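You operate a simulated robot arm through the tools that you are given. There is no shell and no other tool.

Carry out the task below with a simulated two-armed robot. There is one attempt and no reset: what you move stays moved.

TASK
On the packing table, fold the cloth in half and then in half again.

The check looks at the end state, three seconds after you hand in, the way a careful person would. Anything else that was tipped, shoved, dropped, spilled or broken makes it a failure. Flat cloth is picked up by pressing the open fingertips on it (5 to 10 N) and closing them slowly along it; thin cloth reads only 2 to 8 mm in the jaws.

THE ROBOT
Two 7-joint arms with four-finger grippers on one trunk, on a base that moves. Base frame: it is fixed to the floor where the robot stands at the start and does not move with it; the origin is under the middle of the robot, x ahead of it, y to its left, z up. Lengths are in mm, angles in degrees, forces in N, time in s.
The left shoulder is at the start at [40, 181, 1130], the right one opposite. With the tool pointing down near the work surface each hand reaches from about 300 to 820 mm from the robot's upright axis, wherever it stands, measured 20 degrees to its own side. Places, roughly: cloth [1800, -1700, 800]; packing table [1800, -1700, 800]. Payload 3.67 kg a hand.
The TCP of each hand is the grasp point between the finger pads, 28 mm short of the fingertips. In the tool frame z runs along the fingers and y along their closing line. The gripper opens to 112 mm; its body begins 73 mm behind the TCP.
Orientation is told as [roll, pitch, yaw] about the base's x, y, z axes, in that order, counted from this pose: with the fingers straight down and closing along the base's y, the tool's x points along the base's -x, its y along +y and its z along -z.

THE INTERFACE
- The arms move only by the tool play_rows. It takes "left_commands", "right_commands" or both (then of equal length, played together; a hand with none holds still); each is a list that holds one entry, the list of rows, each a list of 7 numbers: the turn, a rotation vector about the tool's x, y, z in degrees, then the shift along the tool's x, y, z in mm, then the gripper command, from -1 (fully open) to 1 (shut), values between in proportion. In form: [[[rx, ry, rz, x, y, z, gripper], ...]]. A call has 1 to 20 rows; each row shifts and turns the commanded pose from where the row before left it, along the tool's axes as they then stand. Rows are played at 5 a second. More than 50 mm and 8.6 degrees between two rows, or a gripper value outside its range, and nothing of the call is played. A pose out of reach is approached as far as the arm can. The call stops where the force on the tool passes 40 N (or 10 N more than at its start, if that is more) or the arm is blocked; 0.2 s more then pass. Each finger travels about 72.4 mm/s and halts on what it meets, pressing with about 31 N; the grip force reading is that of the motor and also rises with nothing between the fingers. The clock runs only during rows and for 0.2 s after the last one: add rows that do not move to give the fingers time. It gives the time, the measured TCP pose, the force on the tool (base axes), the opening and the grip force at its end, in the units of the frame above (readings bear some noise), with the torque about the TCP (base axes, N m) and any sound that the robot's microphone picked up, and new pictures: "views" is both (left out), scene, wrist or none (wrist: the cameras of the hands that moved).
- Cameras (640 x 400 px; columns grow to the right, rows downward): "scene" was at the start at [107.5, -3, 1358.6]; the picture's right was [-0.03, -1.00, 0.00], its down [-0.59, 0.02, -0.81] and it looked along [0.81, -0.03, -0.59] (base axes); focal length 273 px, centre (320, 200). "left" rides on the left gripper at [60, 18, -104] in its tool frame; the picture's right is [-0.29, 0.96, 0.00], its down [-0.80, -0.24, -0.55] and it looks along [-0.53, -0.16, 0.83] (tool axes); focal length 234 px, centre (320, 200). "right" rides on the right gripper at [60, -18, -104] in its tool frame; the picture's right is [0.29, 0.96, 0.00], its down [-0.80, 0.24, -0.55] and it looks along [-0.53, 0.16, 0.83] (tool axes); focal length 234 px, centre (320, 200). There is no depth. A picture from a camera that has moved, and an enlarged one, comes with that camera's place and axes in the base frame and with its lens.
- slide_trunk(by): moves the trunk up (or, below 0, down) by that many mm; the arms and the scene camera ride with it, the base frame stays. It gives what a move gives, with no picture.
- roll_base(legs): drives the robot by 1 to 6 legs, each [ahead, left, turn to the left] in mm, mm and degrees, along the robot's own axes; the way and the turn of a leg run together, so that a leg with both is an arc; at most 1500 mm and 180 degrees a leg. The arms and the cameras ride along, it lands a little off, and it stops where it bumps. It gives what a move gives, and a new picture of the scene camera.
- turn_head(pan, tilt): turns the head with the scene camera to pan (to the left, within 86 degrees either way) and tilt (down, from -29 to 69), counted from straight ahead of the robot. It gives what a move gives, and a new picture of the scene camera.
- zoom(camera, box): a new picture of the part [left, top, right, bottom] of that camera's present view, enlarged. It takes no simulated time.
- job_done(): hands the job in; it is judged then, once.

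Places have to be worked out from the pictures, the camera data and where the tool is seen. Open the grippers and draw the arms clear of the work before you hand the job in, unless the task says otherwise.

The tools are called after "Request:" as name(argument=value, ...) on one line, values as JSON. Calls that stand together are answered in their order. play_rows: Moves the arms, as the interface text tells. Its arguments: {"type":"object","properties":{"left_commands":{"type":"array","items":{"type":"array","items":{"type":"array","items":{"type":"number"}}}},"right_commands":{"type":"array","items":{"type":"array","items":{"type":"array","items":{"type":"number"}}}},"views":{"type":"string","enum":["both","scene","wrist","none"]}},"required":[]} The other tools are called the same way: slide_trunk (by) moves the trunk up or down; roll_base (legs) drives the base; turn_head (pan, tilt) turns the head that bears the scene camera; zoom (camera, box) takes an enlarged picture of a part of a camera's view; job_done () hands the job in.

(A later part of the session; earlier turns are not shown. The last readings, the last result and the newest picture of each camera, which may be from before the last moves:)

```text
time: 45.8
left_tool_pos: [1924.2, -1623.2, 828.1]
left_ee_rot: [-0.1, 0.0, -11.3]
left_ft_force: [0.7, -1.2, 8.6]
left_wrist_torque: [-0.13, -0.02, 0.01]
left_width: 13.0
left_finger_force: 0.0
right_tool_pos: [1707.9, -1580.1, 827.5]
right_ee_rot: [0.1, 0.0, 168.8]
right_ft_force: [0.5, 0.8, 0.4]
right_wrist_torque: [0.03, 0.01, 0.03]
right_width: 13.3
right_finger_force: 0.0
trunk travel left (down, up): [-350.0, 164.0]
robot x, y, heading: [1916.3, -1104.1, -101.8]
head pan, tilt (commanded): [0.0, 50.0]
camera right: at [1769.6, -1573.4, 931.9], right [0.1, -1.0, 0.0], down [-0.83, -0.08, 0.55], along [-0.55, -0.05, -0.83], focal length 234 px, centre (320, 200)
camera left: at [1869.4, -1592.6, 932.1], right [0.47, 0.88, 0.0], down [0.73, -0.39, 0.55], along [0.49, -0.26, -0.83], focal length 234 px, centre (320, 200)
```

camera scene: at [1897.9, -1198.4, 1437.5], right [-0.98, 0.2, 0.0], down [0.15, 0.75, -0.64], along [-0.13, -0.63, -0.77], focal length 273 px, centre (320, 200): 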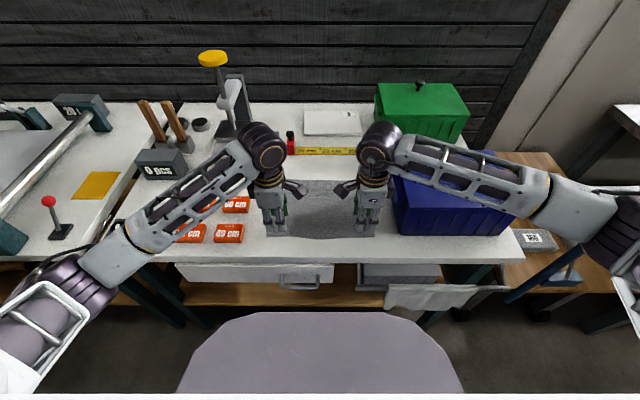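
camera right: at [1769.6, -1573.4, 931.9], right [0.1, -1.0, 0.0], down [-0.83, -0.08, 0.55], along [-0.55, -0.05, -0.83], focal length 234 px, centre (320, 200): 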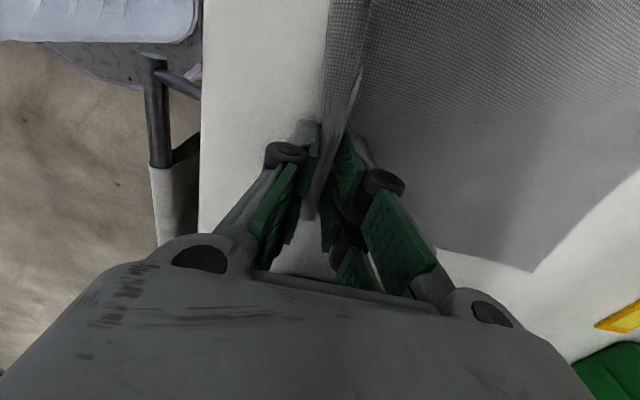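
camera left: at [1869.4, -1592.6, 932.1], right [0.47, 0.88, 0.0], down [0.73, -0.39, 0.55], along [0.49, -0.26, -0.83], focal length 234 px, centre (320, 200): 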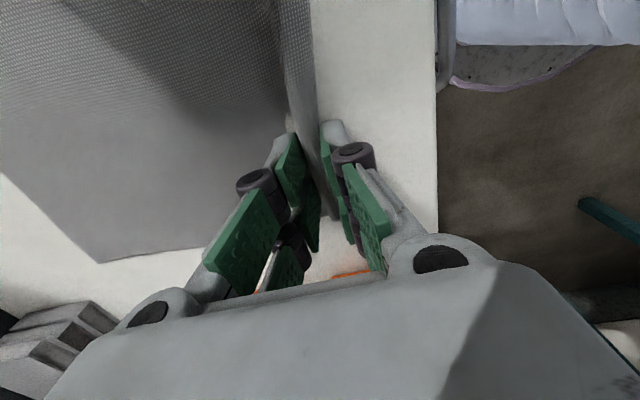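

The cloth strip is standing up between the jaws in both hands. I press the right 0.5 mm more and close fully, slowly.

Request:
play_rows(left_commands=[[[0, 0, 0, 0, 0, 0, 0.78], [0, 0, 0, 0, 0, 0, 0.81], [0, 0, 0, 0, 0, 0, 0.84], [0, 0, 0, 0, 0, 0, 0.87], [0, 0, 0, 0, 0, 0, 0.9], [0, 0, 0, 0, 0, 0, 0.93], [0, 0, 0, 0, 0, 0, 0.96], [0, 0, 0, 0, 0, 0, 1], [0, 0, 0, 0, 0, 0, 1], [0, 0, 0, 0, 0, 0, 1]]], right_commands=[[[0, 0, 0, 0, 0, 0.5, 0.78], [0, 0, 0, 0, 0, 0, 0.81], [0, 0, 0, 0, 0, 0, 0.84], [0, 0, 0, 0, 0, 0, 0.87], [0, 0, 0, 0, 0, 0, 0.9], [0, 0, 0, 0, 0, 0, 0.93], [0, 0, 0, 0, 0, 0, 0.96], [0, 0, 0, 0, 0, 0, 1], [0, 0, 0, 0, 0, 0, 1], [0, 0, 0, 0, 0, 0, 1]]], views="wrist")

```text
time: 48.0
left_tool_pos: [1924.6, -1623.9, 827.4]
left_ee_rot: [0.0, 0.0, -11.3]
left_ft_force: [-0.2, -0.5, -0.4]
left_wrist_torque: [-0.02, 0.01, 0.02]
left_width: 7.2
left_finger_force: 31.3
right_tool_pos: [1707.6, -1579.8, 826.8]
right_ee_rot: [0.1, 0.1, 168.7]
right_ft_force: [0.4, -0.6, 4.4]
right_wrist_torque: [-0.05, 0.03, 0.0]
right_width: 7.2
right_finger_force: 31.4
trunk travel left (down, up): [-350.0, 164.0]
robot x, y, heading: [1919.1, -1105.4, -101.3]
head pan, tilt (commanded): [0.0, 50.0]
camera right: at [1769.4, -1574.0, 931.2], right [0.1, -1.0, 0.0], down [-0.83, -0.08, 0.55], along [-0.55, -0.05, -0.83], focal length 234 px, centre (320, 200)
camera left: at [1869.3, -1593.1, 932.0], right [0.47, 0.88, 0.0], down [0.74, -0.39, 0.55], along [0.49, -0.26, -0.83], focal length 234 px, centre (320, 200)
```

right: 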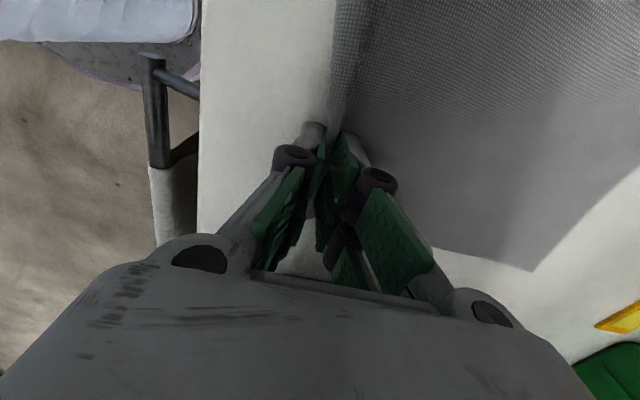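
left: 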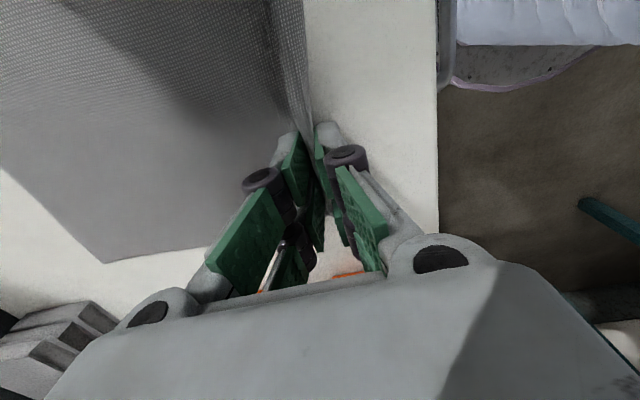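

Both jaws stop at 7.2 mm with full force, which suggests cloth in each grip. I lift both 40 mm to test the hold.

Request:
play_rows(left_commands=[[[0, 0, 0, 0, 0, -10, 1], [0, 0, 0, 0, 0, -10, 1], [0, 0, 0, 0, 0, -10, 1], [0, 0, 0, 0, 0, -10, 1]]], right_commands=[[[0, 0, 0, 0, 0, -10, 1], [0, 0, 0, 0, 0, -10, 1], [0, 0, 0, 0, 0, -10, 1], [0, 0, 0, 0, 0, -10, 1]]])

```text
time: 49.0
left_tool_pos: [1924.5, -1623.7, 868.5]
left_ee_rot: [-0.1, 0.0, -11.2]
left_ft_force: [-0.6, 1.0, 0.4]
left_wrist_torque: [-0.01, 0.03, -0.01]
left_width: 7.2
left_finger_force: 31.0
right_tool_pos: [1707.5, -1579.7, 865.4]
right_ee_rot: [-0.1, -0.2, 168.7]
right_ft_force: [-1.1, 0.0, -0.4]
right_wrist_torque: [0.02, 0.05, -0.02]
right_width: 7.1
right_finger_force: 31.5
trunk travel left (down, up): [-350.0, 164.0]
robot x, y, heading: [1918.4, -1099.2, -101.1]
head pan, tilt (commanded): [0.0, 50.0]
camera scene: at [1898.5, -1198.4, 1437.5], right [-0.98, 0.2, 0.0], down [0.15, 0.75, -0.64], along [-0.13, -0.63, -0.77], focal length 273 px, centre (320, 200)
camera right: at [1770.5, -1574.4, 970.9], right [0.09, -1.0, 0.0], down [-0.83, -0.08, 0.55], along [-0.55, -0.05, -0.83], focal length 234 px, centre (320, 200)
camera left: at [1869.7, -1593.2, 972.0], right [0.47, 0.88, 0.0], down [0.74, -0.39, 0.55], along [0.49, -0.26, -0.83], focal length 234 px, centre (320, 200)
```

scene: 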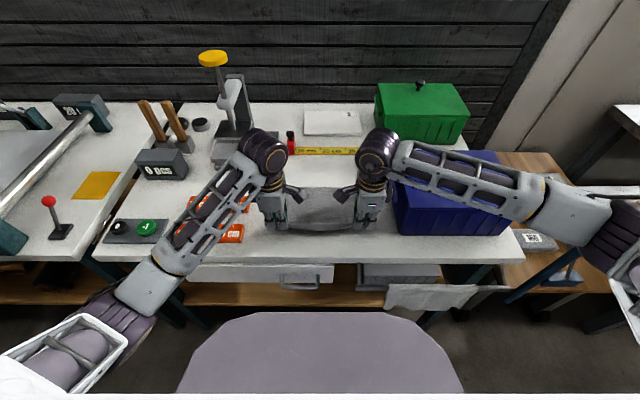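
right: 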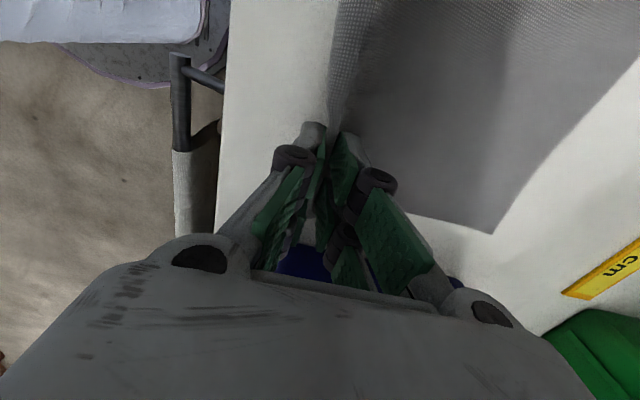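
left: 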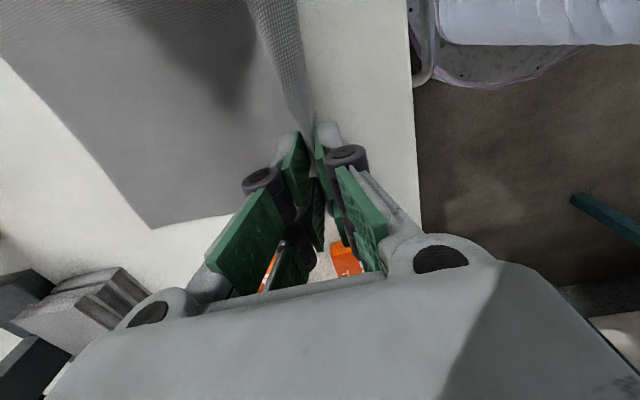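

Cloth is being lifted by both hands. I take a close look at how the lifted edge hangs.

Request:
zoom(camera="scene", box=[240, 140, 400, 240])

```text
4.00 times, centred on (320, 190) of scene
camera zoom: at [1898.5, -1198.4, 1437.5], right [-0.98, 0.2, 0.0], down [0.15, 0.75, -0.64], along [-0.13, -0.63, -0.77], focal length 1094 px, centre (320, 240)
```

zoom: 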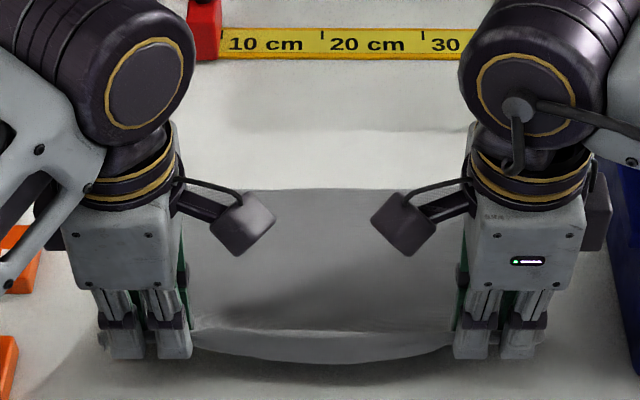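

Closing and lifting pulled the far edge about 30 mm towards me, so it is now near F 690. I zoom the wrist cameras to see how the strip sits in the jaws.

Request:
zoom(camera="right", box=[240, 60, 440, 185])

Request:
zoom(camera="left", box=[200, 60, 400, 185])

```text
3.20 times, centred on (340, 122) of right
camera zoom: at [1770.5, -1574.4, 970.9], right [0.09, -1.0, 0.0], down [-0.83, -0.08, 0.55], along [-0.55, -0.05, -0.83], focal length 749 px, centre (256, 448)
```

zoom: 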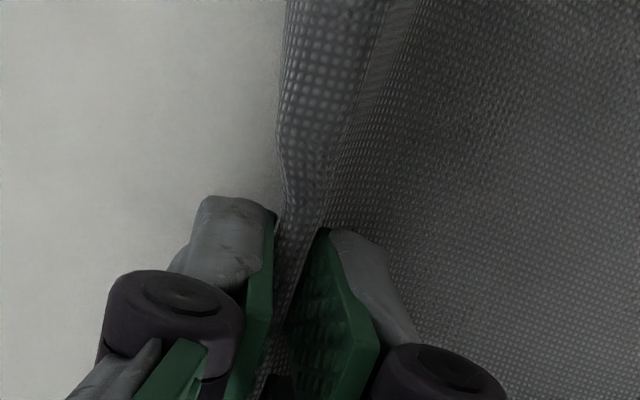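

```text
3.20 times, centred on (300, 122) of left
camera zoom: at [1869.7, -1593.2, 972.0], right [0.47, 0.88, 0.0], down [0.74, -0.39, 0.55], along [0.49, -0.26, -0.83], focal length 749 px, centre (384, 448)
```

zoom: 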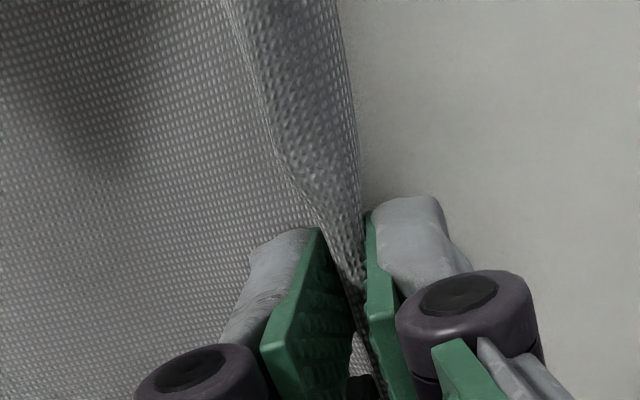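

The strip (about 30 mm) stands edge-up in the jaws and leans away from me, which suits a fold towards the far edge. I swing both hands together on an arc about the fold line at F of about 579, first up to the top.

Request:
play_rows(left_commands=[[[0, 0, 0, -1.5, -5, -7, 1], [0, 0, 0, 0, -6, -7, 1], [0, 0, 0, 0, -5, -5, 1], [0, 0, 0, 0, -6, -5, 1], [0, 0, 0, 0, -6, -4, 1], [0, 0, 0, 0, -6, -4, 1], [0, 0, 0, 0, -6, -3, 1], [0, 0, 0, 0, -7, -3, 1], [0, 0, 0, 0, -6, -2, 1], [0, 0, 0, 0, -6, -1, 1], [0, 0, 0, 0, -6, 0, 1], [0, 0, 0, 0, -7, 0, 1]]], right_commands=[[[0, 0, 0, -1.5, 5, -7, 1], [0, 0, 0, 0, 6, -7, 1], [0, 0, 0, 0, 5, -6, 1], [0, 0, 0, 0, 6, -6, 1], [0, 0, 0, 0, 6, -5, 1], [0, 0, 0, 0, 6, -4, 1], [0, 0, 0, 0, 6, -3, 1], [0, 0, 0, 0, 7, -3, 1], [0, 0, 0, 0, 6, -2, 1], [0, 0, 0, 0, 6, -1, 1], [0, 0, 0, 0, 6, 0, 1], [0, 0, 0, 0, 7, 0, 1]]])

```text
time: 51.6
left_tool_pos: [1911.7, -1695.2, 909.1]
left_ee_rot: [0.0, -0.1, -11.2]
left_ft_force: [-2.3, 1.1, 0.7]
left_wrist_torque: [-0.02, 0.05, 0.04]
left_width: 7.1
left_finger_force: 31.2
right_tool_pos: [1692.6, -1651.5, 911.9]
right_ee_rot: [0.0, 0.0, 168.6]
right_ft_force: [-0.1, -0.5, 0.4]
right_wrist_torque: [0.03, -0.01, -0.03]
right_width: 7.0
right_finger_force: 31.0
trunk travel left (down, up): [-350.0, 164.0]
robot x, y, heading: [1915.7, -1101.2, -101.4]
head pan, tilt (commanded): [0.0, 50.0]
camera scene: at [1897.9, -1198.8, 1437.5], right [-0.98, 0.2, 0.0], down [0.15, 0.75, -0.64], along [-0.13, -0.63, -0.77], focal length 273 px, centre (320, 200)
camera right: at [1753.5, -1645.7, 1015.3], right [0.1, -1.0, 0.0], down [-0.83, -0.08, 0.55], along [-0.55, -0.05, -0.83], focal length 234 px, centre (320, 200)
camera left: at [1855.6, -1664.8, 1012.4], right [0.47, 0.88, 0.0], down [0.74, -0.39, 0.55], along [0.49, -0.26, -0.83], focal length 234 px, centre (320, 200)
```

scene: 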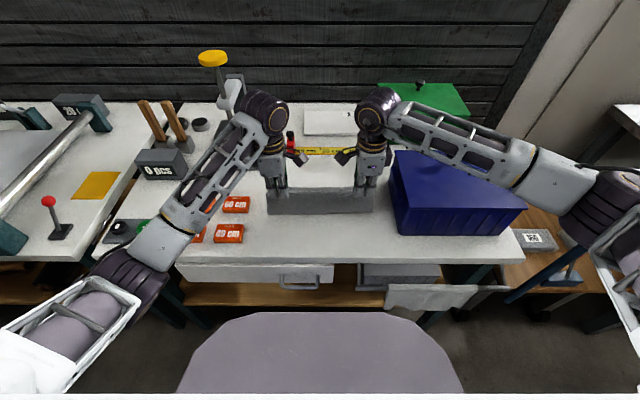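
right: 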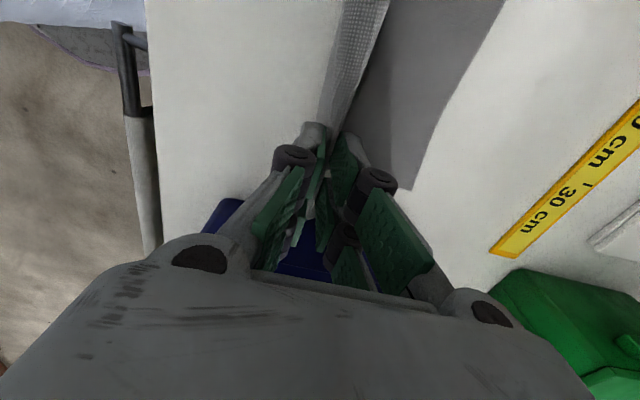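
left: 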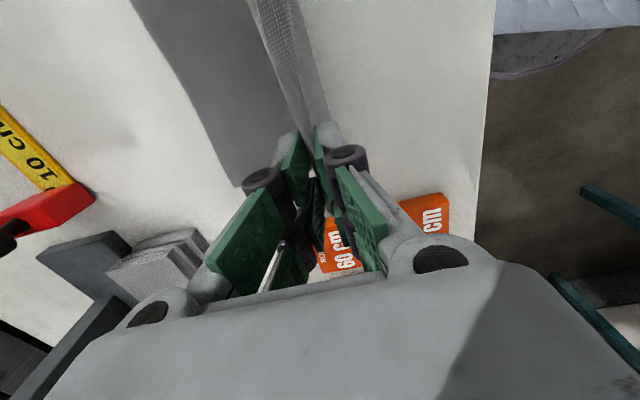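

The cloth now hangs vertically, with the far edge still lying at F of about 684 (left) to 693 (right). I check the hanging shape before laying it down.

Request:
zoom(camera="scene", box=[240, 130, 400, 230])

Request:
zoom(camera="right", box=[240, 0, 480, 150])

Request:
zoom(camera="left", box=[130, 0, 370, 150])

```text
4.00 times, centred on (320, 180) of scene
camera zoom: at [1897.9, -1198.8, 1437.5], right [-0.98, 0.2, 0.0], down [0.15, 0.75, -0.64], along [-0.13, -0.63, -0.77], focal length 1094 px, centre (320, 280)
```

zoom: 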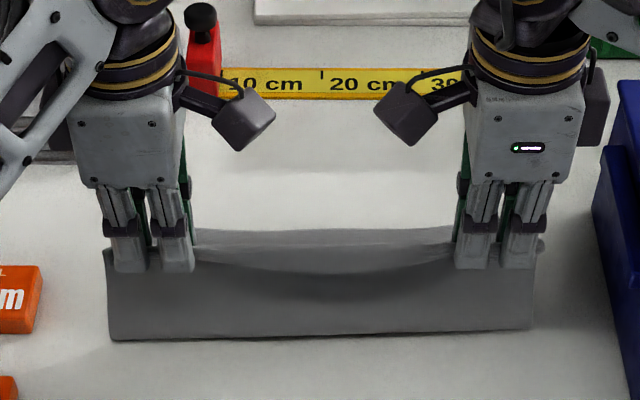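

```text
2.67 times, centred on (360, 75) of right
camera zoom: at [1753.5, -1645.7, 1015.3], right [0.1, -1.0, 0.0], down [-0.83, -0.08, 0.55], along [-0.55, -0.05, -0.83], focal length 624 px, centre (213, 533)
```

zoom: 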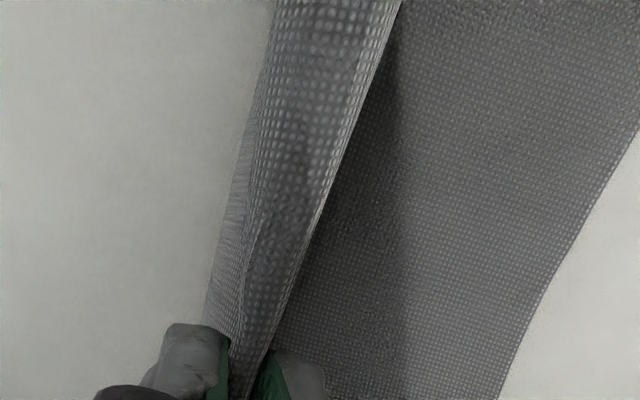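

```text
2.67 times, centred on (250, 75) of left
camera zoom: at [1855.6, -1664.8, 1012.4], right [0.47, 0.88, 0.0], down [0.74, -0.39, 0.55], along [0.49, -0.26, -0.83], focal length 624 px, centre (507, 533)
```

zoom: 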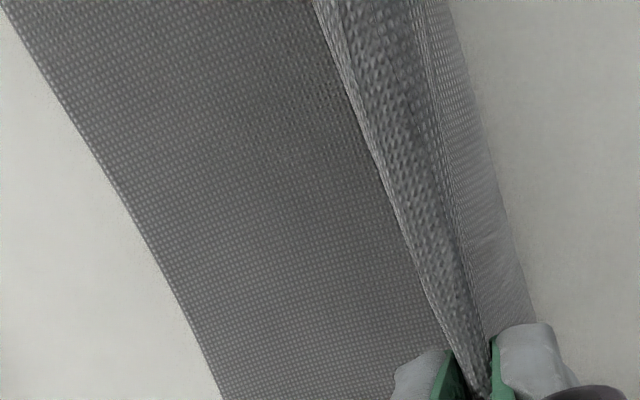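

It is a clean fold in the making. I lay the held edge down along the second half of the arc, aiming for tip positions of F of about 655 left and 664 right, 14 mm above the table.

Request:
play_rows(left_commands=[[[0, 0, 0, 0, -5.2, 1, 1], [0, 0, 0, 0, -5.3, 1, 1], [0, 0, 0, 0, -6.8, 1.8, 1], [0, 0, 0, 0, -6.7, 1.8, 1], [0, 0, 0, 0, -6.3, 2.9, 1], [0, 0, 0, 0, -6.3, 3, 1], [0, 0, 0, 0, -5.7, 4, 1], [0, 0, 0, 0, -5.7, 4, 1], [0, 0, 0, 0, -5, 5, 1], [0, 0, 0, 0, -4.9, 4.9, 1], [0, 0, 0, 0, -4, 5.7, 1], [0, 0, 0, 0, -4, 5.7, 1], [0, 0, 0, 0, -3, 6.3, 1], [0, 0, 0, 0, -2.9, 6.3, 1], [0, 0, 0, 0, -1.8, 6.7, 1], [0, 0, 0, 0, -1.8, 6.8, 1]]], right_commands=[[[0, 0, 0, 0, 9.2, 2.5, 1], [0, 0, 0, 0, 9.2, 2.5, 1], [0, 0, 0, 0, 6.8, 1.8, 1], [0, 0, 0, 0, 6.7, 1.8, 1], [0, 0, 0, 0, 6.3, 2.9, 1], [0, 0, 0, 0, 6.3, 3, 1], [0, 0, 0, 0, 5.7, 4, 1], [0, 0, 0, 0, 5.7, 4, 1], [0, 0, 0, 0, 5, 5, 1], [0, 0, 0, 0, 4.9, 4.9, 1], [0, 0, 0, 0, 4, 5.7, 1], [0, 0, 0, 0, 4, 5.7, 1], [0, 0, 0, 0, 3, 6.3, 1], [0, 0, 0, 0, 2.9, 6.3, 1], [0, 0, 0, 0, 1.8, 6.7, 1], [0, 0, 0, 0, 1.8, 6.8, 1]]])

```text
time: 55.0
left_tool_pos: [1897.2, -1769.3, 840.2]
left_ee_rot: [0.0, 0.0, -11.2]
left_ft_force: [-1.0, 0.2, 0.7]
left_wrist_torque: [0.03, -0.03, 0.01]
left_width: 7.0
left_finger_force: 31.1
right_tool_pos: [1675.3, -1733.6, 841.2]
right_ee_rot: [0.0, 0.0, 168.7]
right_ft_force: [-0.2, 0.1, 0.0]
right_wrist_torque: [-0.01, -0.06, 0.03]
right_width: 7.1
right_finger_force: 31.3
trunk travel left (down, up): [-350.0, 164.0]
robot x, y, heading: [1914.5, -1102.5, -101.2]
head pan, tilt (commanded): [0.0, 50.0]
camera scene: at [1898.0, -1198.7, 1437.5], right [-0.98, 0.2, 0.0], down [0.15, 0.75, -0.64], along [-0.13, -0.63, -0.77], focal length 273 px, centre (320, 200)
camera right: at [1738.1, -1726.9, 945.2], right [0.09, -1.0, 0.0], down [-0.83, -0.08, 0.55], along [-0.55, -0.05, -0.83], focal length 234 px, centre (320, 200)
camera left: at [1840.8, -1738.4, 944.7], right [0.47, 0.88, 0.0], down [0.74, -0.39, 0.55], along [0.49, -0.26, -0.83], focal length 234 px, centre (320, 200)
```

scene: 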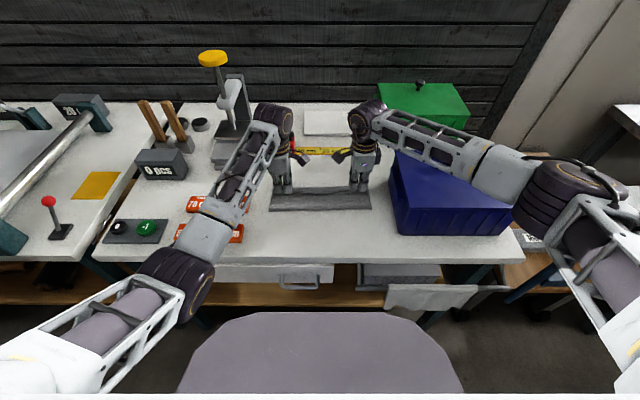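
right: 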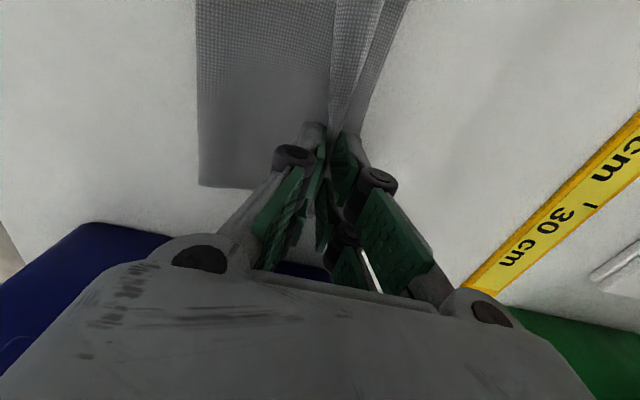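
left: 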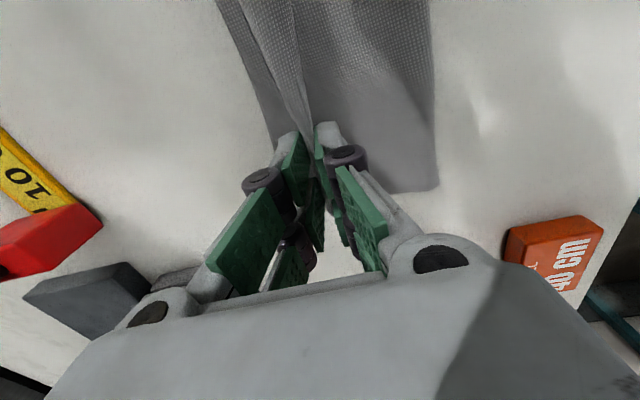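

Nearly laid down. I zoom in to compare the held strip with the far edge beneath.

Request:
zoom(camera="left", box=[200, 0, 440, 150])

Request:
zoom(camera="right", box=[240, 0, 480, 150])

Request:
zoom(camera="scene", box=[240, 130, 400, 230])

```text
2.67 times, centred on (320, 75) of left
camera zoom: at [1840.8, -1738.4, 944.7], right [0.47, 0.88, 0.0], down [0.74, -0.39, 0.55], along [0.49, -0.26, -0.83], focal length 624 px, centre (320, 533)
```

zoom: 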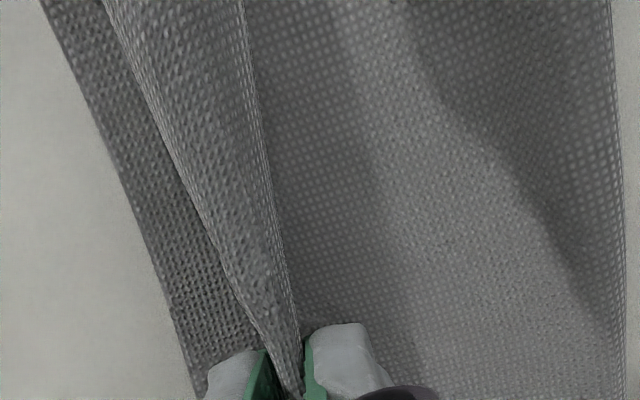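

```text
2.67 times, centred on (360, 75) of right
camera zoom: at [1738.1, -1726.9, 945.2], right [0.09, -1.0, 0.0], down [-0.83, -0.08, 0.55], along [-0.55, -0.05, -0.83], focal length 624 px, centre (213, 533)
```

zoom: 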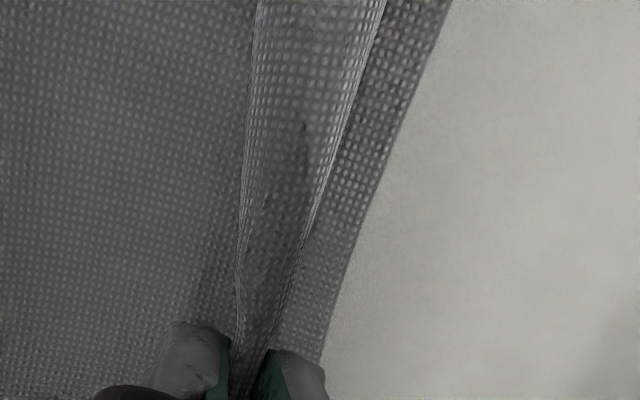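

```text
4.00 times, centred on (320, 180) of scene
camera zoom: at [1898.0, -1198.7, 1437.5], right [-0.98, 0.2, 0.0], down [0.15, 0.75, -0.64], along [-0.13, -0.63, -0.77], focal length 1094 px, centre (320, 280)
```

zoom: 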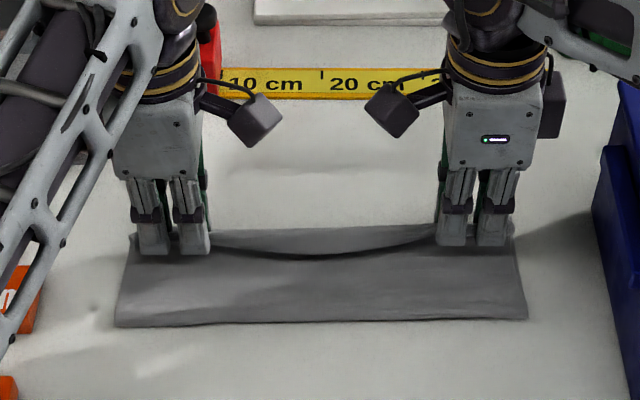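

The strip leans over the far edge as planned. I lower to about 5 mm above the table and open the jaws a little (about 20 mm) to let the strip fall.

Request:
play_rows(left_commands=[[[0, 0, 0, 0, -1, 4, 1], [0, 0, 0, 0, 0, 4, 1], [0, 0, 0, 0, 0, 0, 0.9], [0, 0, 0, 0, 0, 0, 0.82], [0, 0, 0, 0, 0, 0, 0.74], [0, 0, 0, 0, 0, 0, 0.66], [0, 0, 0, 0, 0, 0, 0.64], [0, 0, 0, 0, 0, 0, 0.64]]], right_commands=[[[0, 0, 0, 0, 1, 4, 1], [0, 0, 0, 0, 0, 4, 1], [0, 0, 0, 0, 0, 0, 0.9], [0, 0, 0, 0, 0, 0, 0.82], [0, 0, 0, 0, 0, 0, 0.74], [0, 0, 0, 0, 0, 0, 0.66], [0, 0, 0, 0, 0, 0, 0.64], [0, 0, 0, 0, 0, 0, 0.64]]])

Request:
zoom(camera="left", box=[200, 0, 440, 150])

Request:
zoom(camera="scene", box=[240, 130, 400, 230])

```text
time: 56.8
left_tool_pos: [1896.1, -1769.3, 832.7]
left_ee_rot: [0.1, 0.0, -11.4]
left_ft_force: [-0.4, -0.2, 0.1]
left_wrist_torque: [0.02, 0.03, -0.01]
left_width: 20.1
left_finger_force: 0.0
right_tool_pos: [1674.3, -1734.1, 834.2]
right_ee_rot: [0.0, 0.0, 168.6]
right_ft_force: [0.7, 0.4, 0.4]
right_wrist_torque: [0.02, 0.06, 0.03]
right_width: 20.0
right_finger_force: 0.1
trunk travel left (down, up): [-350.0, 164.0]
robot x, y, heading: [1916.1, -1108.1, -101.2]
head pan, tilt (commanded): [0.0, 50.0]
camera scene: at [1898.0, -1198.4, 1437.5], right [-0.98, 0.2, 0.0], down [0.15, 0.75, -0.64], along [-0.13, -0.63, -0.77], focal length 273 px, centre (320, 200)
camera right: at [1737.6, -1728.1, 938.0], right [0.1, -1.0, 0.0], down [-0.83, -0.08, 0.55], along [-0.55, -0.05, -0.83], focal length 234 px, centre (320, 200)
camera left: at [1840.4, -1739.0, 937.5], right [0.47, 0.88, 0.0], down [0.74, -0.39, 0.55], along [0.49, -0.26, -0.83], focal length 234 px, centre (320, 200)
```

scene: 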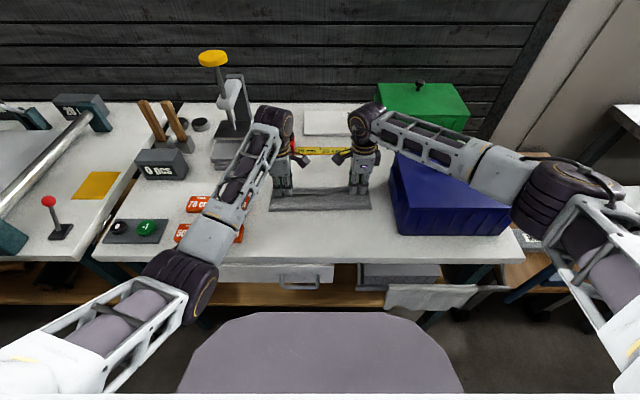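
right: 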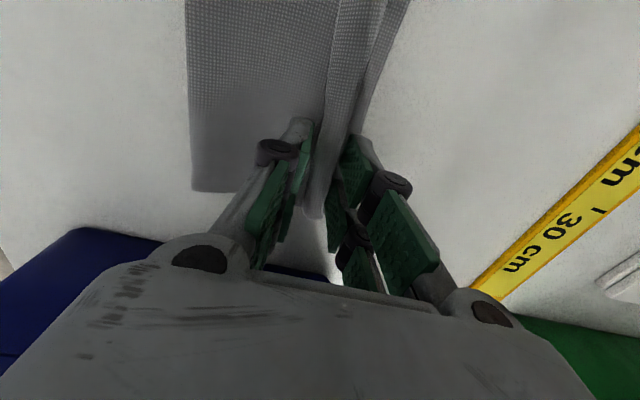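
left: 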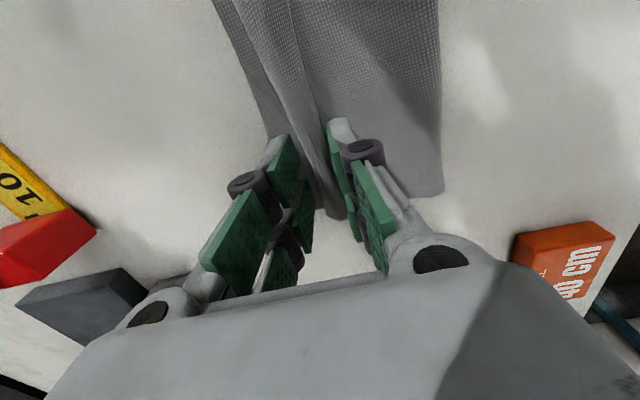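

```text
2.67 times, centred on (320, 75) of left
camera zoom: at [1840.4, -1739.0, 937.5], right [0.47, 0.88, 0.0], down [0.74, -0.39, 0.55], along [0.49, -0.26, -0.83], focal length 624 px, centre (320, 533)
```

zoom: 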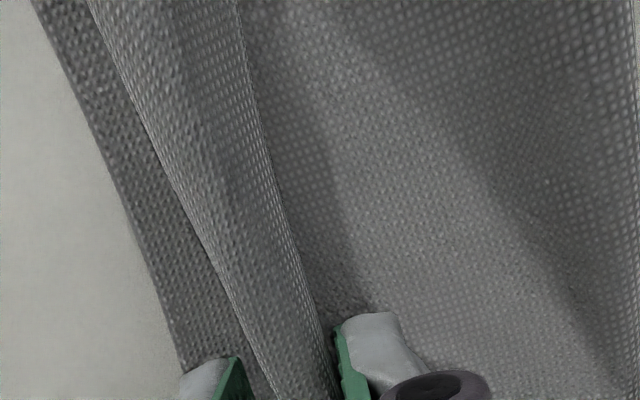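

```text
4.00 times, centred on (320, 180) of scene
camera zoom: at [1898.0, -1198.4, 1437.5], right [-0.98, 0.2, 0.0], down [0.15, 0.75, -0.64], along [-0.13, -0.63, -0.77], focal length 1094 px, centre (320, 280)
```

zoom: 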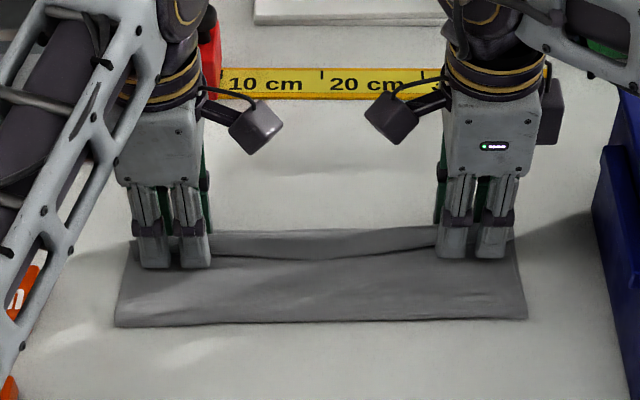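

The strip is released and leans towards the far edge. I raise the open fingers about 12 mm and sweep them forward so the near-side fingers tip the strip over flat.

Request:
play_rows(left_commands=[[[0, 0, 0, 0, 0, -6, 0.64], [0, 0, 0, 0, 0, -6, 0.64], [0, 0, 0, 0, -5, 0, 0.64], [0, 0, 0, 0, -5, 0, 0.64], [0, 0, 0, 0, -5, 0, 0.64], [0, 0, 0, 0, -5, 0, 0.64], [0, 0, 0, 0, -5, 0, 0.64], [0, 0, 0, 0, -5, 0, 0.64]]], right_commands=[[[0, 0, 0, 0, 0, -6, 0.64], [0, 0, 0, 0, 0, -6, 0.64], [0, 0, 0, 0, 5, 0, 0.64], [0, 0, 0, 0, 5, 0, 0.64], [0, 0, 0, 0, 5, 0, 0.64], [0, 0, 0, 0, 5, 0, 0.64], [0, 0, 0, 0, 5, 0, 0.64], [0, 0, 0, 0, 5, 0, 0.64]]])

Request:
zoom(camera="scene", box=[240, 130, 400, 230])

```text
time: 58.6
left_tool_pos: [1891.1, -1798.9, 845.7]
left_ee_rot: [-0.1, 0.0, -11.3]
left_ft_force: [-0.2, 0.6, -0.4]
left_wrist_torque: [0.01, 0.0, 0.0]
left_width: 20.1
left_finger_force: 0.1
right_tool_pos: [1669.5, -1762.5, 844.9]
right_ee_rot: [-0.1, 0.0, 168.5]
right_ft_force: [-0.7, -0.4, 0.9]
right_wrist_torque: [0.03, 0.01, 0.0]
right_width: 20.1
right_finger_force: 0.0
trunk travel left (down, up): [-350.0, 164.0]
robot x, y, heading: [1915.6, -1102.5, -101.4]
head pan, tilt (commanded): [0.0, 50.0]
camera scene: at [1898.0, -1198.8, 1437.5], right [-0.98, 0.2, 0.0], down [0.15, 0.75, -0.64], along [-0.13, -0.63, -0.77], focal length 273 px, centre (320, 200)
camera right: at [1731.7, -1756.9, 948.7], right [0.1, -1.0, 0.0], down [-0.83, -0.08, 0.55], along [-0.55, -0.05, -0.83], focal length 234 px, centre (320, 200)
camera left: at [1835.2, -1768.7, 949.4], right [0.47, 0.88, 0.0], down [0.74, -0.39, 0.55], along [0.49, -0.26, -0.83], focal length 234 px, centre (320, 200)
```

scene: 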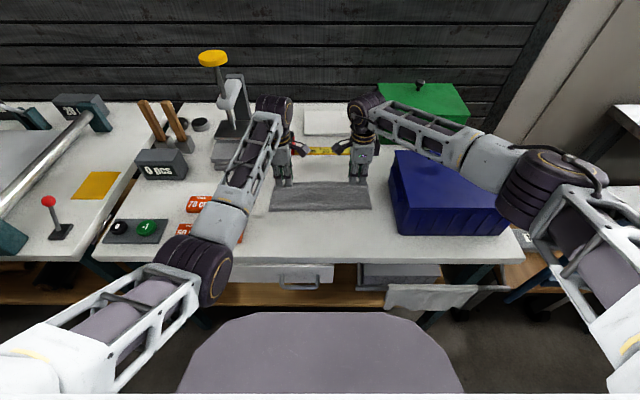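
right: 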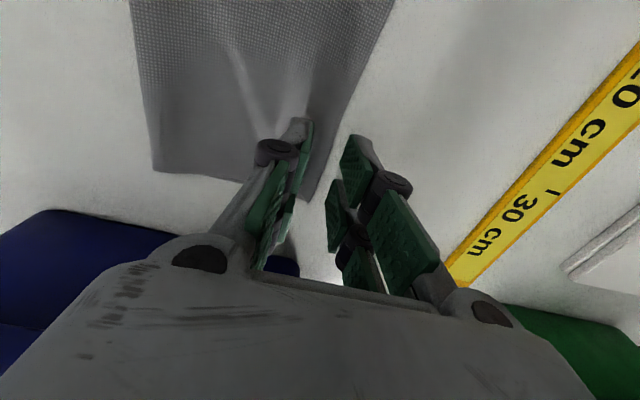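
left: 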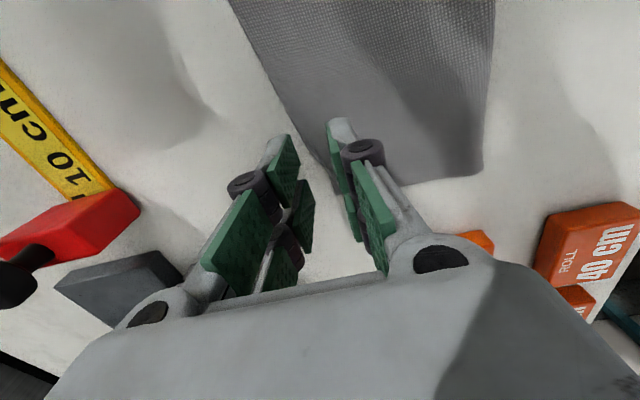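

```text
4.00 times, centred on (320, 180) of scene
camera zoom: at [1898.0, -1198.8, 1437.5], right [-0.98, 0.2, 0.0], down [0.15, 0.75, -0.64], along [-0.13, -0.63, -0.77], focal length 1094 px, centre (320, 280)
```

zoom: 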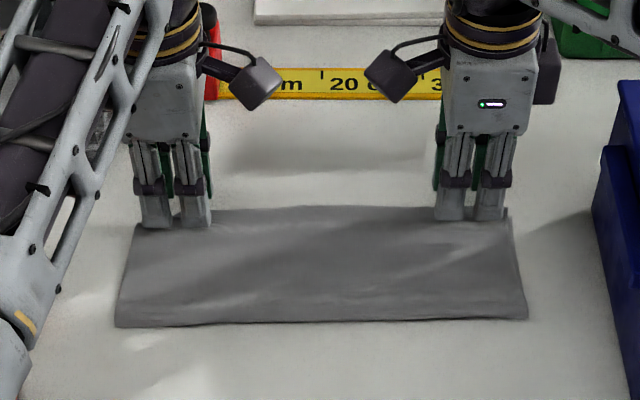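

The strip is flat and the first fold looks aligned. I raise both hands 90 mm and look at the result.

Request:
play_rows(left_commands=[[[0, 0, 0, 0, 0, -30, 0.64], [0, 0, 0, 0, 0, -30, 0.64], [0, 0, 0, 0, 0, -30, 0.64], [0, 0, 0, 0, 0, 0, 0.64]]], right_commands=[[[0, 0, 0, 0, 0, -30, 0.64], [0, 0, 0, 0, 0, -30, 0.64], [0, 0, 0, 0, 0, -30, 0.64], [0, 0, 0, 0, 0, 0, 0.64]]])

Request:
zoom(camera="scene", box=[240, 130, 400, 230])

Request:
zoom(camera="left", box=[120, 0, 520, 250])

Request:
zoom(camera="right", box=[120, 0, 520, 250])

```text
time: 59.6
left_tool_pos: [1889.1, -1799.4, 933.1]
left_ee_rot: [0.1, 0.0, -11.2]
left_ft_force: [0.4, -1.3, 0.1]
left_wrist_torque: [-0.01, 0.02, 0.03]
left_width: 20.3
left_finger_force: 0.1
right_tool_pos: [1668.1, -1764.8, 936.5]
right_ee_rot: [0.0, 0.0, 168.7]
right_ft_force: [0.4, 0.3, 0.2]
right_wrist_torque: [0.02, -0.01, 0.02]
right_width: 20.5
right_finger_force: 0.1
trunk travel left (down, up): [-350.0, 164.0]
robot x, y, heading: [1914.3, -1104.7, -101.2]
head pan, tilt (commanded): [0.0, 50.0]
camera scene: at [1897.9, -1198.9, 1437.4], right [-0.98, 0.2, 0.0], down [0.15, 0.75, -0.64], along [-0.13, -0.63, -0.77], focal length 273 px, centre (320, 200)
camera right: at [1731.5, -1758.5, 1039.5], right [0.1, -1.0, 0.0], down [-0.83, -0.08, 0.55], along [-0.55, -0.05, -0.83], focal length 234 px, centre (320, 200)
camera left: at [1834.0, -1769.2, 1038.1], right [0.47, 0.88, 0.0], down [0.73, -0.39, 0.55], along [0.49, -0.26, -0.83], focal length 234 px, centre (320, 200)
```

scene: 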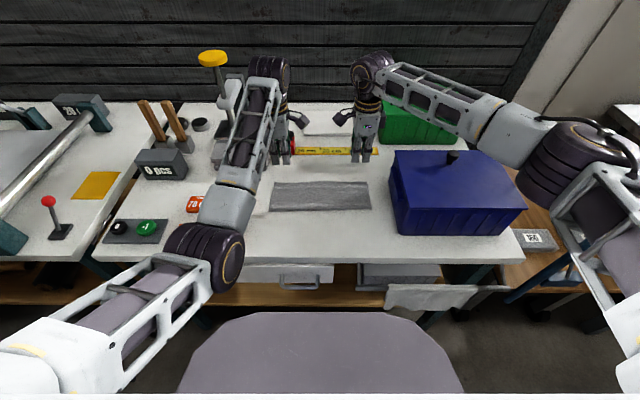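
right: 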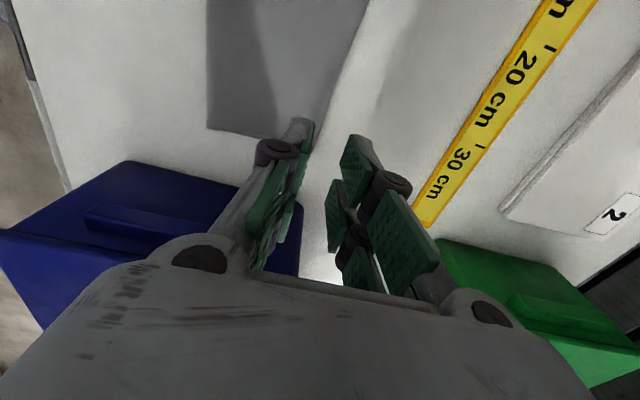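
left: 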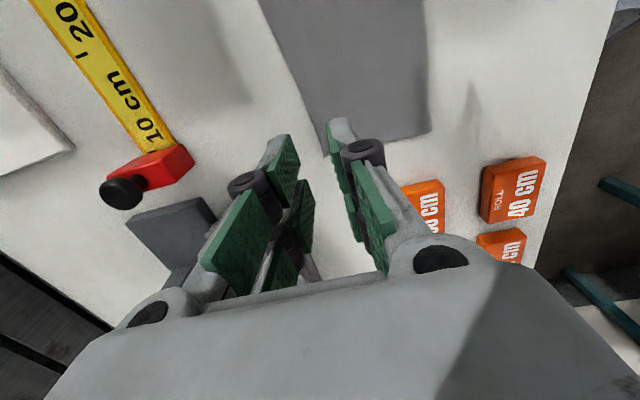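

```text
4.00 times, centred on (320, 180) of scene
camera zoom: at [1897.9, -1198.9, 1437.4], right [-0.98, 0.2, 0.0], down [0.15, 0.75, -0.64], along [-0.13, -0.63, -0.77], focal length 1094 px, centre (320, 280)
```

zoom: 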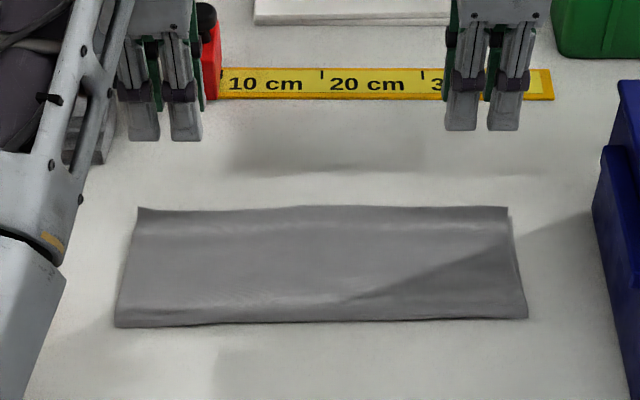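

```text
1.60 times, centred on (320, 125) of left
camera zoom: at [1834.0, -1769.2, 1038.1], right [0.47, 0.88, 0.0], down [0.73, -0.39, 0.55], along [0.49, -0.26, -0.83], focal length 375 px, centre (320, 320)
```

zoom: 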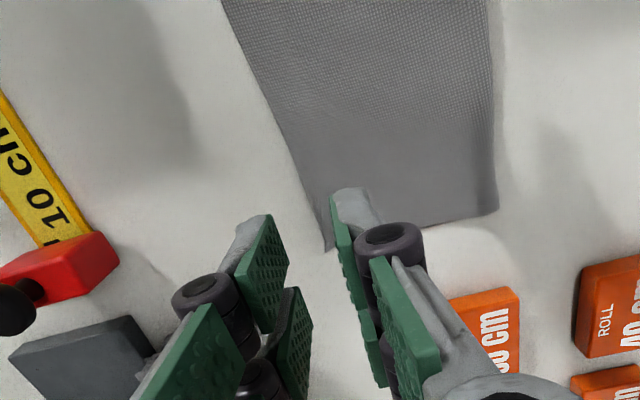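

```text
1.60 times, centred on (320, 125) of right
camera zoom: at [1731.5, -1758.5, 1039.5], right [0.1, -1.0, 0.0], down [-0.83, -0.08, 0.55], along [-0.55, -0.05, -0.83], focal length 375 px, centre (320, 320)
```

zoom: 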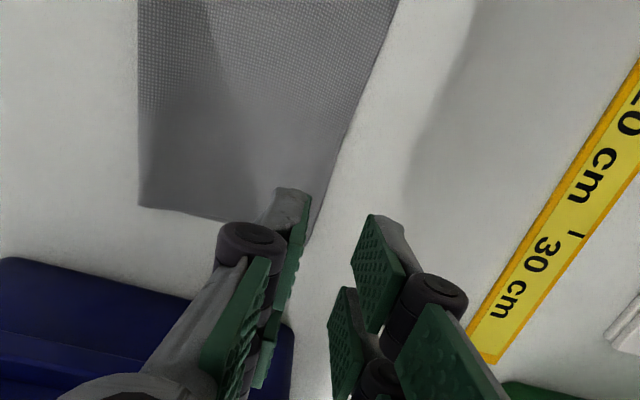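

The first fold is clean, about 298 x 117 mm, with edges matching. For the second fold the left hand should carry the left edge over to the right, close to the blue bin, so I check the bin's left side precisely.

Request:
zoom(camera="scene", box=[340, 130, 540, 255])

Request:
zoom(camera="right", box=[0, 80, 320, 280])

```text
3.20 times, centred on (440, 192) of scene
camera zoom: at [1897.9, -1198.9, 1437.4], right [-0.98, 0.2, 0.0], down [0.15, 0.75, -0.64], along [-0.13, -0.63, -0.77], focal length 875 px, centre (-64, 224)
```

zoom: 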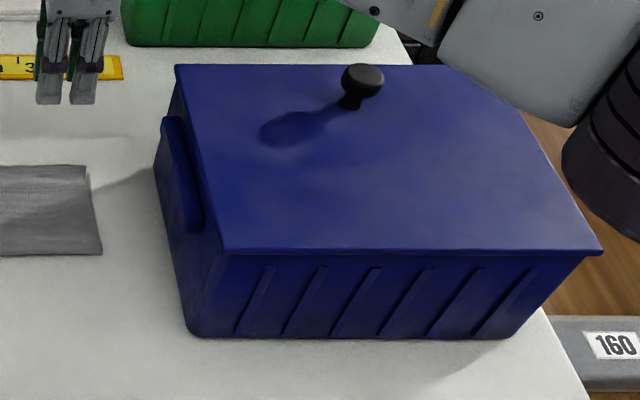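

```text
2.00 times, centred on (160, 180) of right
camera zoom: at [1731.5, -1758.5, 1039.5], right [0.1, -1.0, 0.0], down [-0.83, -0.08, 0.55], along [-0.55, -0.05, -0.83], focal length 468 px, centre (640, 240)
```

zoom: 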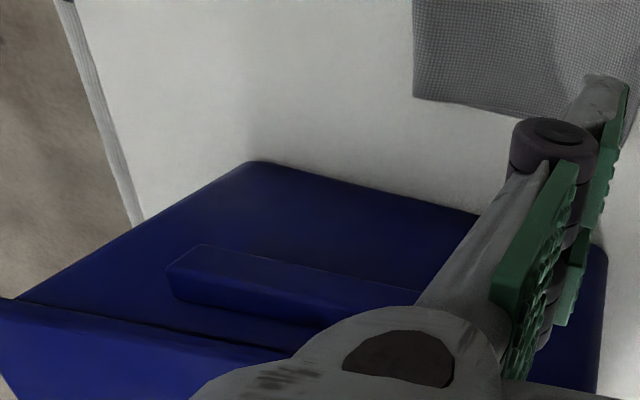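

The bin's lid is at z of about 911 and its handle at L of about -203, so the left hand landing near L -118 will clear it. I retract the right hand up, back and to the right, turn the left hand back to closing sideways, and place it above the cloth's left edge.

Request:
play_rows(left_commands=[[[0, 0, 0, 0, 20, 0, 0.4286], [0, 0, 0, 0, 20, 0, 0.4286], [0, 0, 8.2, 0, 0, 0, 0.4286], [0, 0, 8.2, 0, 0, 0, 0.4286], [0, 0, 8.2, 0, 0, 0, 0.4286], [0, 0, 8.2, 0, 0, 0, 0.4286], [0, 0, 8.2, 0, 0, 0, 0.4286], [0, 0, 8.2, 0, 0, 0, 0.4286], [0, 0, 8.2, 0, 0, 0, 0.4286], [0, 0, 8.2, 0, 0, 0, 0.4286], [0, 0, 8.2, 0, 0, 0, 0.4286], [0, 0, 8.2, 0, 0, 0, 0.4286], [0, 0, 8, 0, 0, 0, 0.4286], [0, 0, 0, 0, 14.5, 0, 0.4286], [0, 0, 0, 0, 14.5, 0, 0.4286], [0, 0, 0, 0, 0, 0, 0.4286]]], right_commands=[[[0, 0, 0, 0, 0, -40, 0.64], [0, 0, 0, 0, 0, -40, 0.64], [0, 0, 0, 0, 0, -40, 0.64], [0, 0, 0, 0, 0, -40, 0.64], [0, 0, 0, 0, -40, 0, 0.64], [0, 0, 0, 0, -40, 0, 0.64], [0, 0, 0, 0, -40, 0, 0.64], [0, 0, 0, 0, -40, 0, 0.64], [0, 0, 0, 0, -40, 0, 0.64], [0, 0, 0, 0, -40, 0, 0.64], [0, 0, 0, -40, 0, 0, 0.64], [0, 0, 0, -40, 0, 0, 0.64], [0, 0, 0, -40, 0, 0, 0.64], [0, 0, 0, -40, 0, 0, 0.64], [0, 0, 0, -40, 0, 0, 0.64], [0, 0, 0, 0, 0, 0, 0.64]]])

Request:
zoom(camera="scene", box=[240, 130, 400, 230])

```text
time: 63.2
left_tool_pos: [1975.9, -1784.8, 922.8]
left_ee_rot: [3.7, -0.1, -98.3]
left_ft_force: [0.4, -1.0, -0.3]
left_wrist_torque: [0.02, -0.01, 0.01]
left_width: 31.9
left_finger_force: 0.1
left hand out of reach, approached as far as the arm can: row 2
right_tool_pos: [1517.9, -1488.2, 1097.9]
right_ee_rot: [0.0, -0.1, 168.7]
right_ft_force: [-0.2, 1.6, -0.3]
right_wrist_torque: [-0.03, 0.0, 0.04]
right_width: 20.1
right_finger_force: 0.0
trunk travel left (down, up): [-350.0, 164.0]
robot x, y, heading: [1915.1, -1100.7, -101.1]
head pan, tilt (commanded): [0.0, 50.0]
stopped in row 16 (left hand): the arm was blocked; the commanded pose is now the measured one
camera scene: at [1897.9, -1198.2, 1437.5], right [-0.98, 0.2, 0.0], down [0.15, 0.75, -0.64], along [-0.13, -0.63, -0.77], focal length 273 px, centre (320, 200)
camera right: at [1580.5, -1481.4, 1200.3], right [0.1, -1.0, 0.0], down [-0.83, -0.08, 0.55], along [-0.55, -0.05, -0.83], focal length 234 px, centre (320, 200)
camera left: at [1995.8, -1725.6, 1028.1], right [0.9, -0.42, 0.06], down [-0.39, -0.75, 0.54], along [-0.18, -0.51, -0.84], focal length 234 px, centre (320, 200)
```

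scene: 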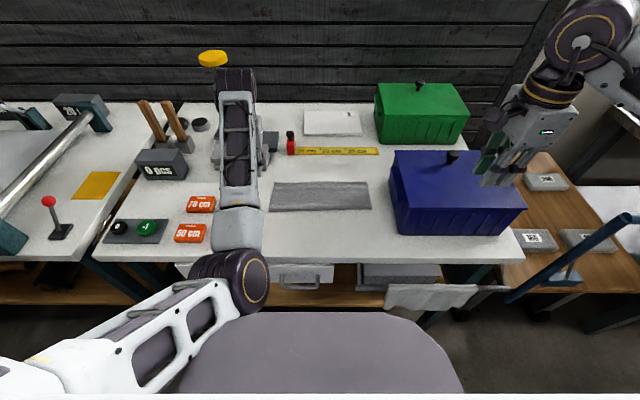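
right: 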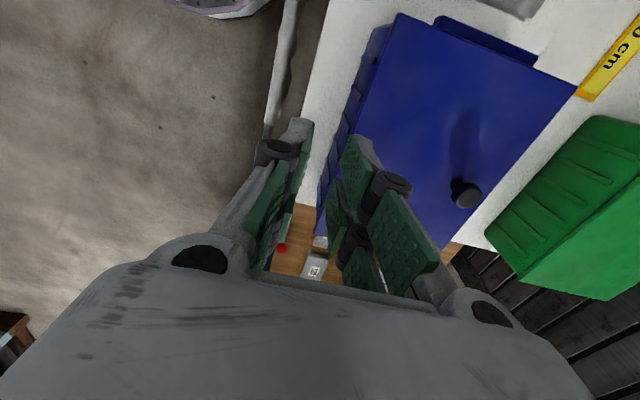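
left: 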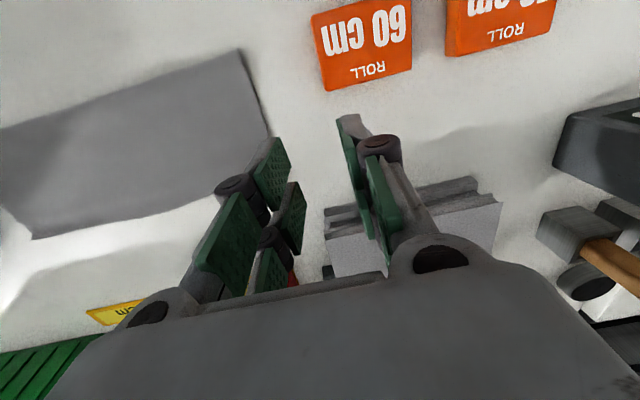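

```text
4.00 times, centred on (320, 180) of scene
camera zoom: at [1897.9, -1198.2, 1437.5], right [-0.98, 0.2, 0.0], down [0.15, 0.75, -0.64], along [-0.13, -0.63, -0.77], focal length 1094 px, centre (320, 280)
```

zoom: 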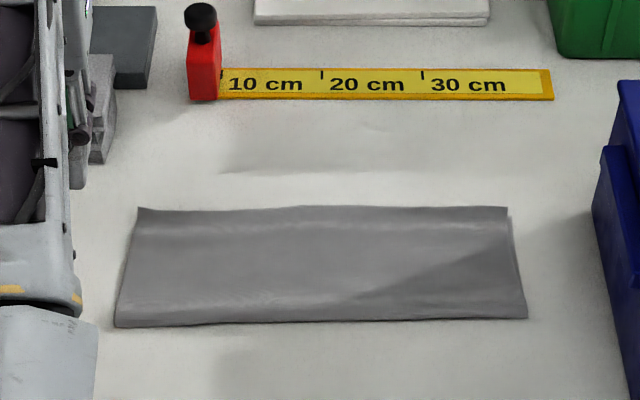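

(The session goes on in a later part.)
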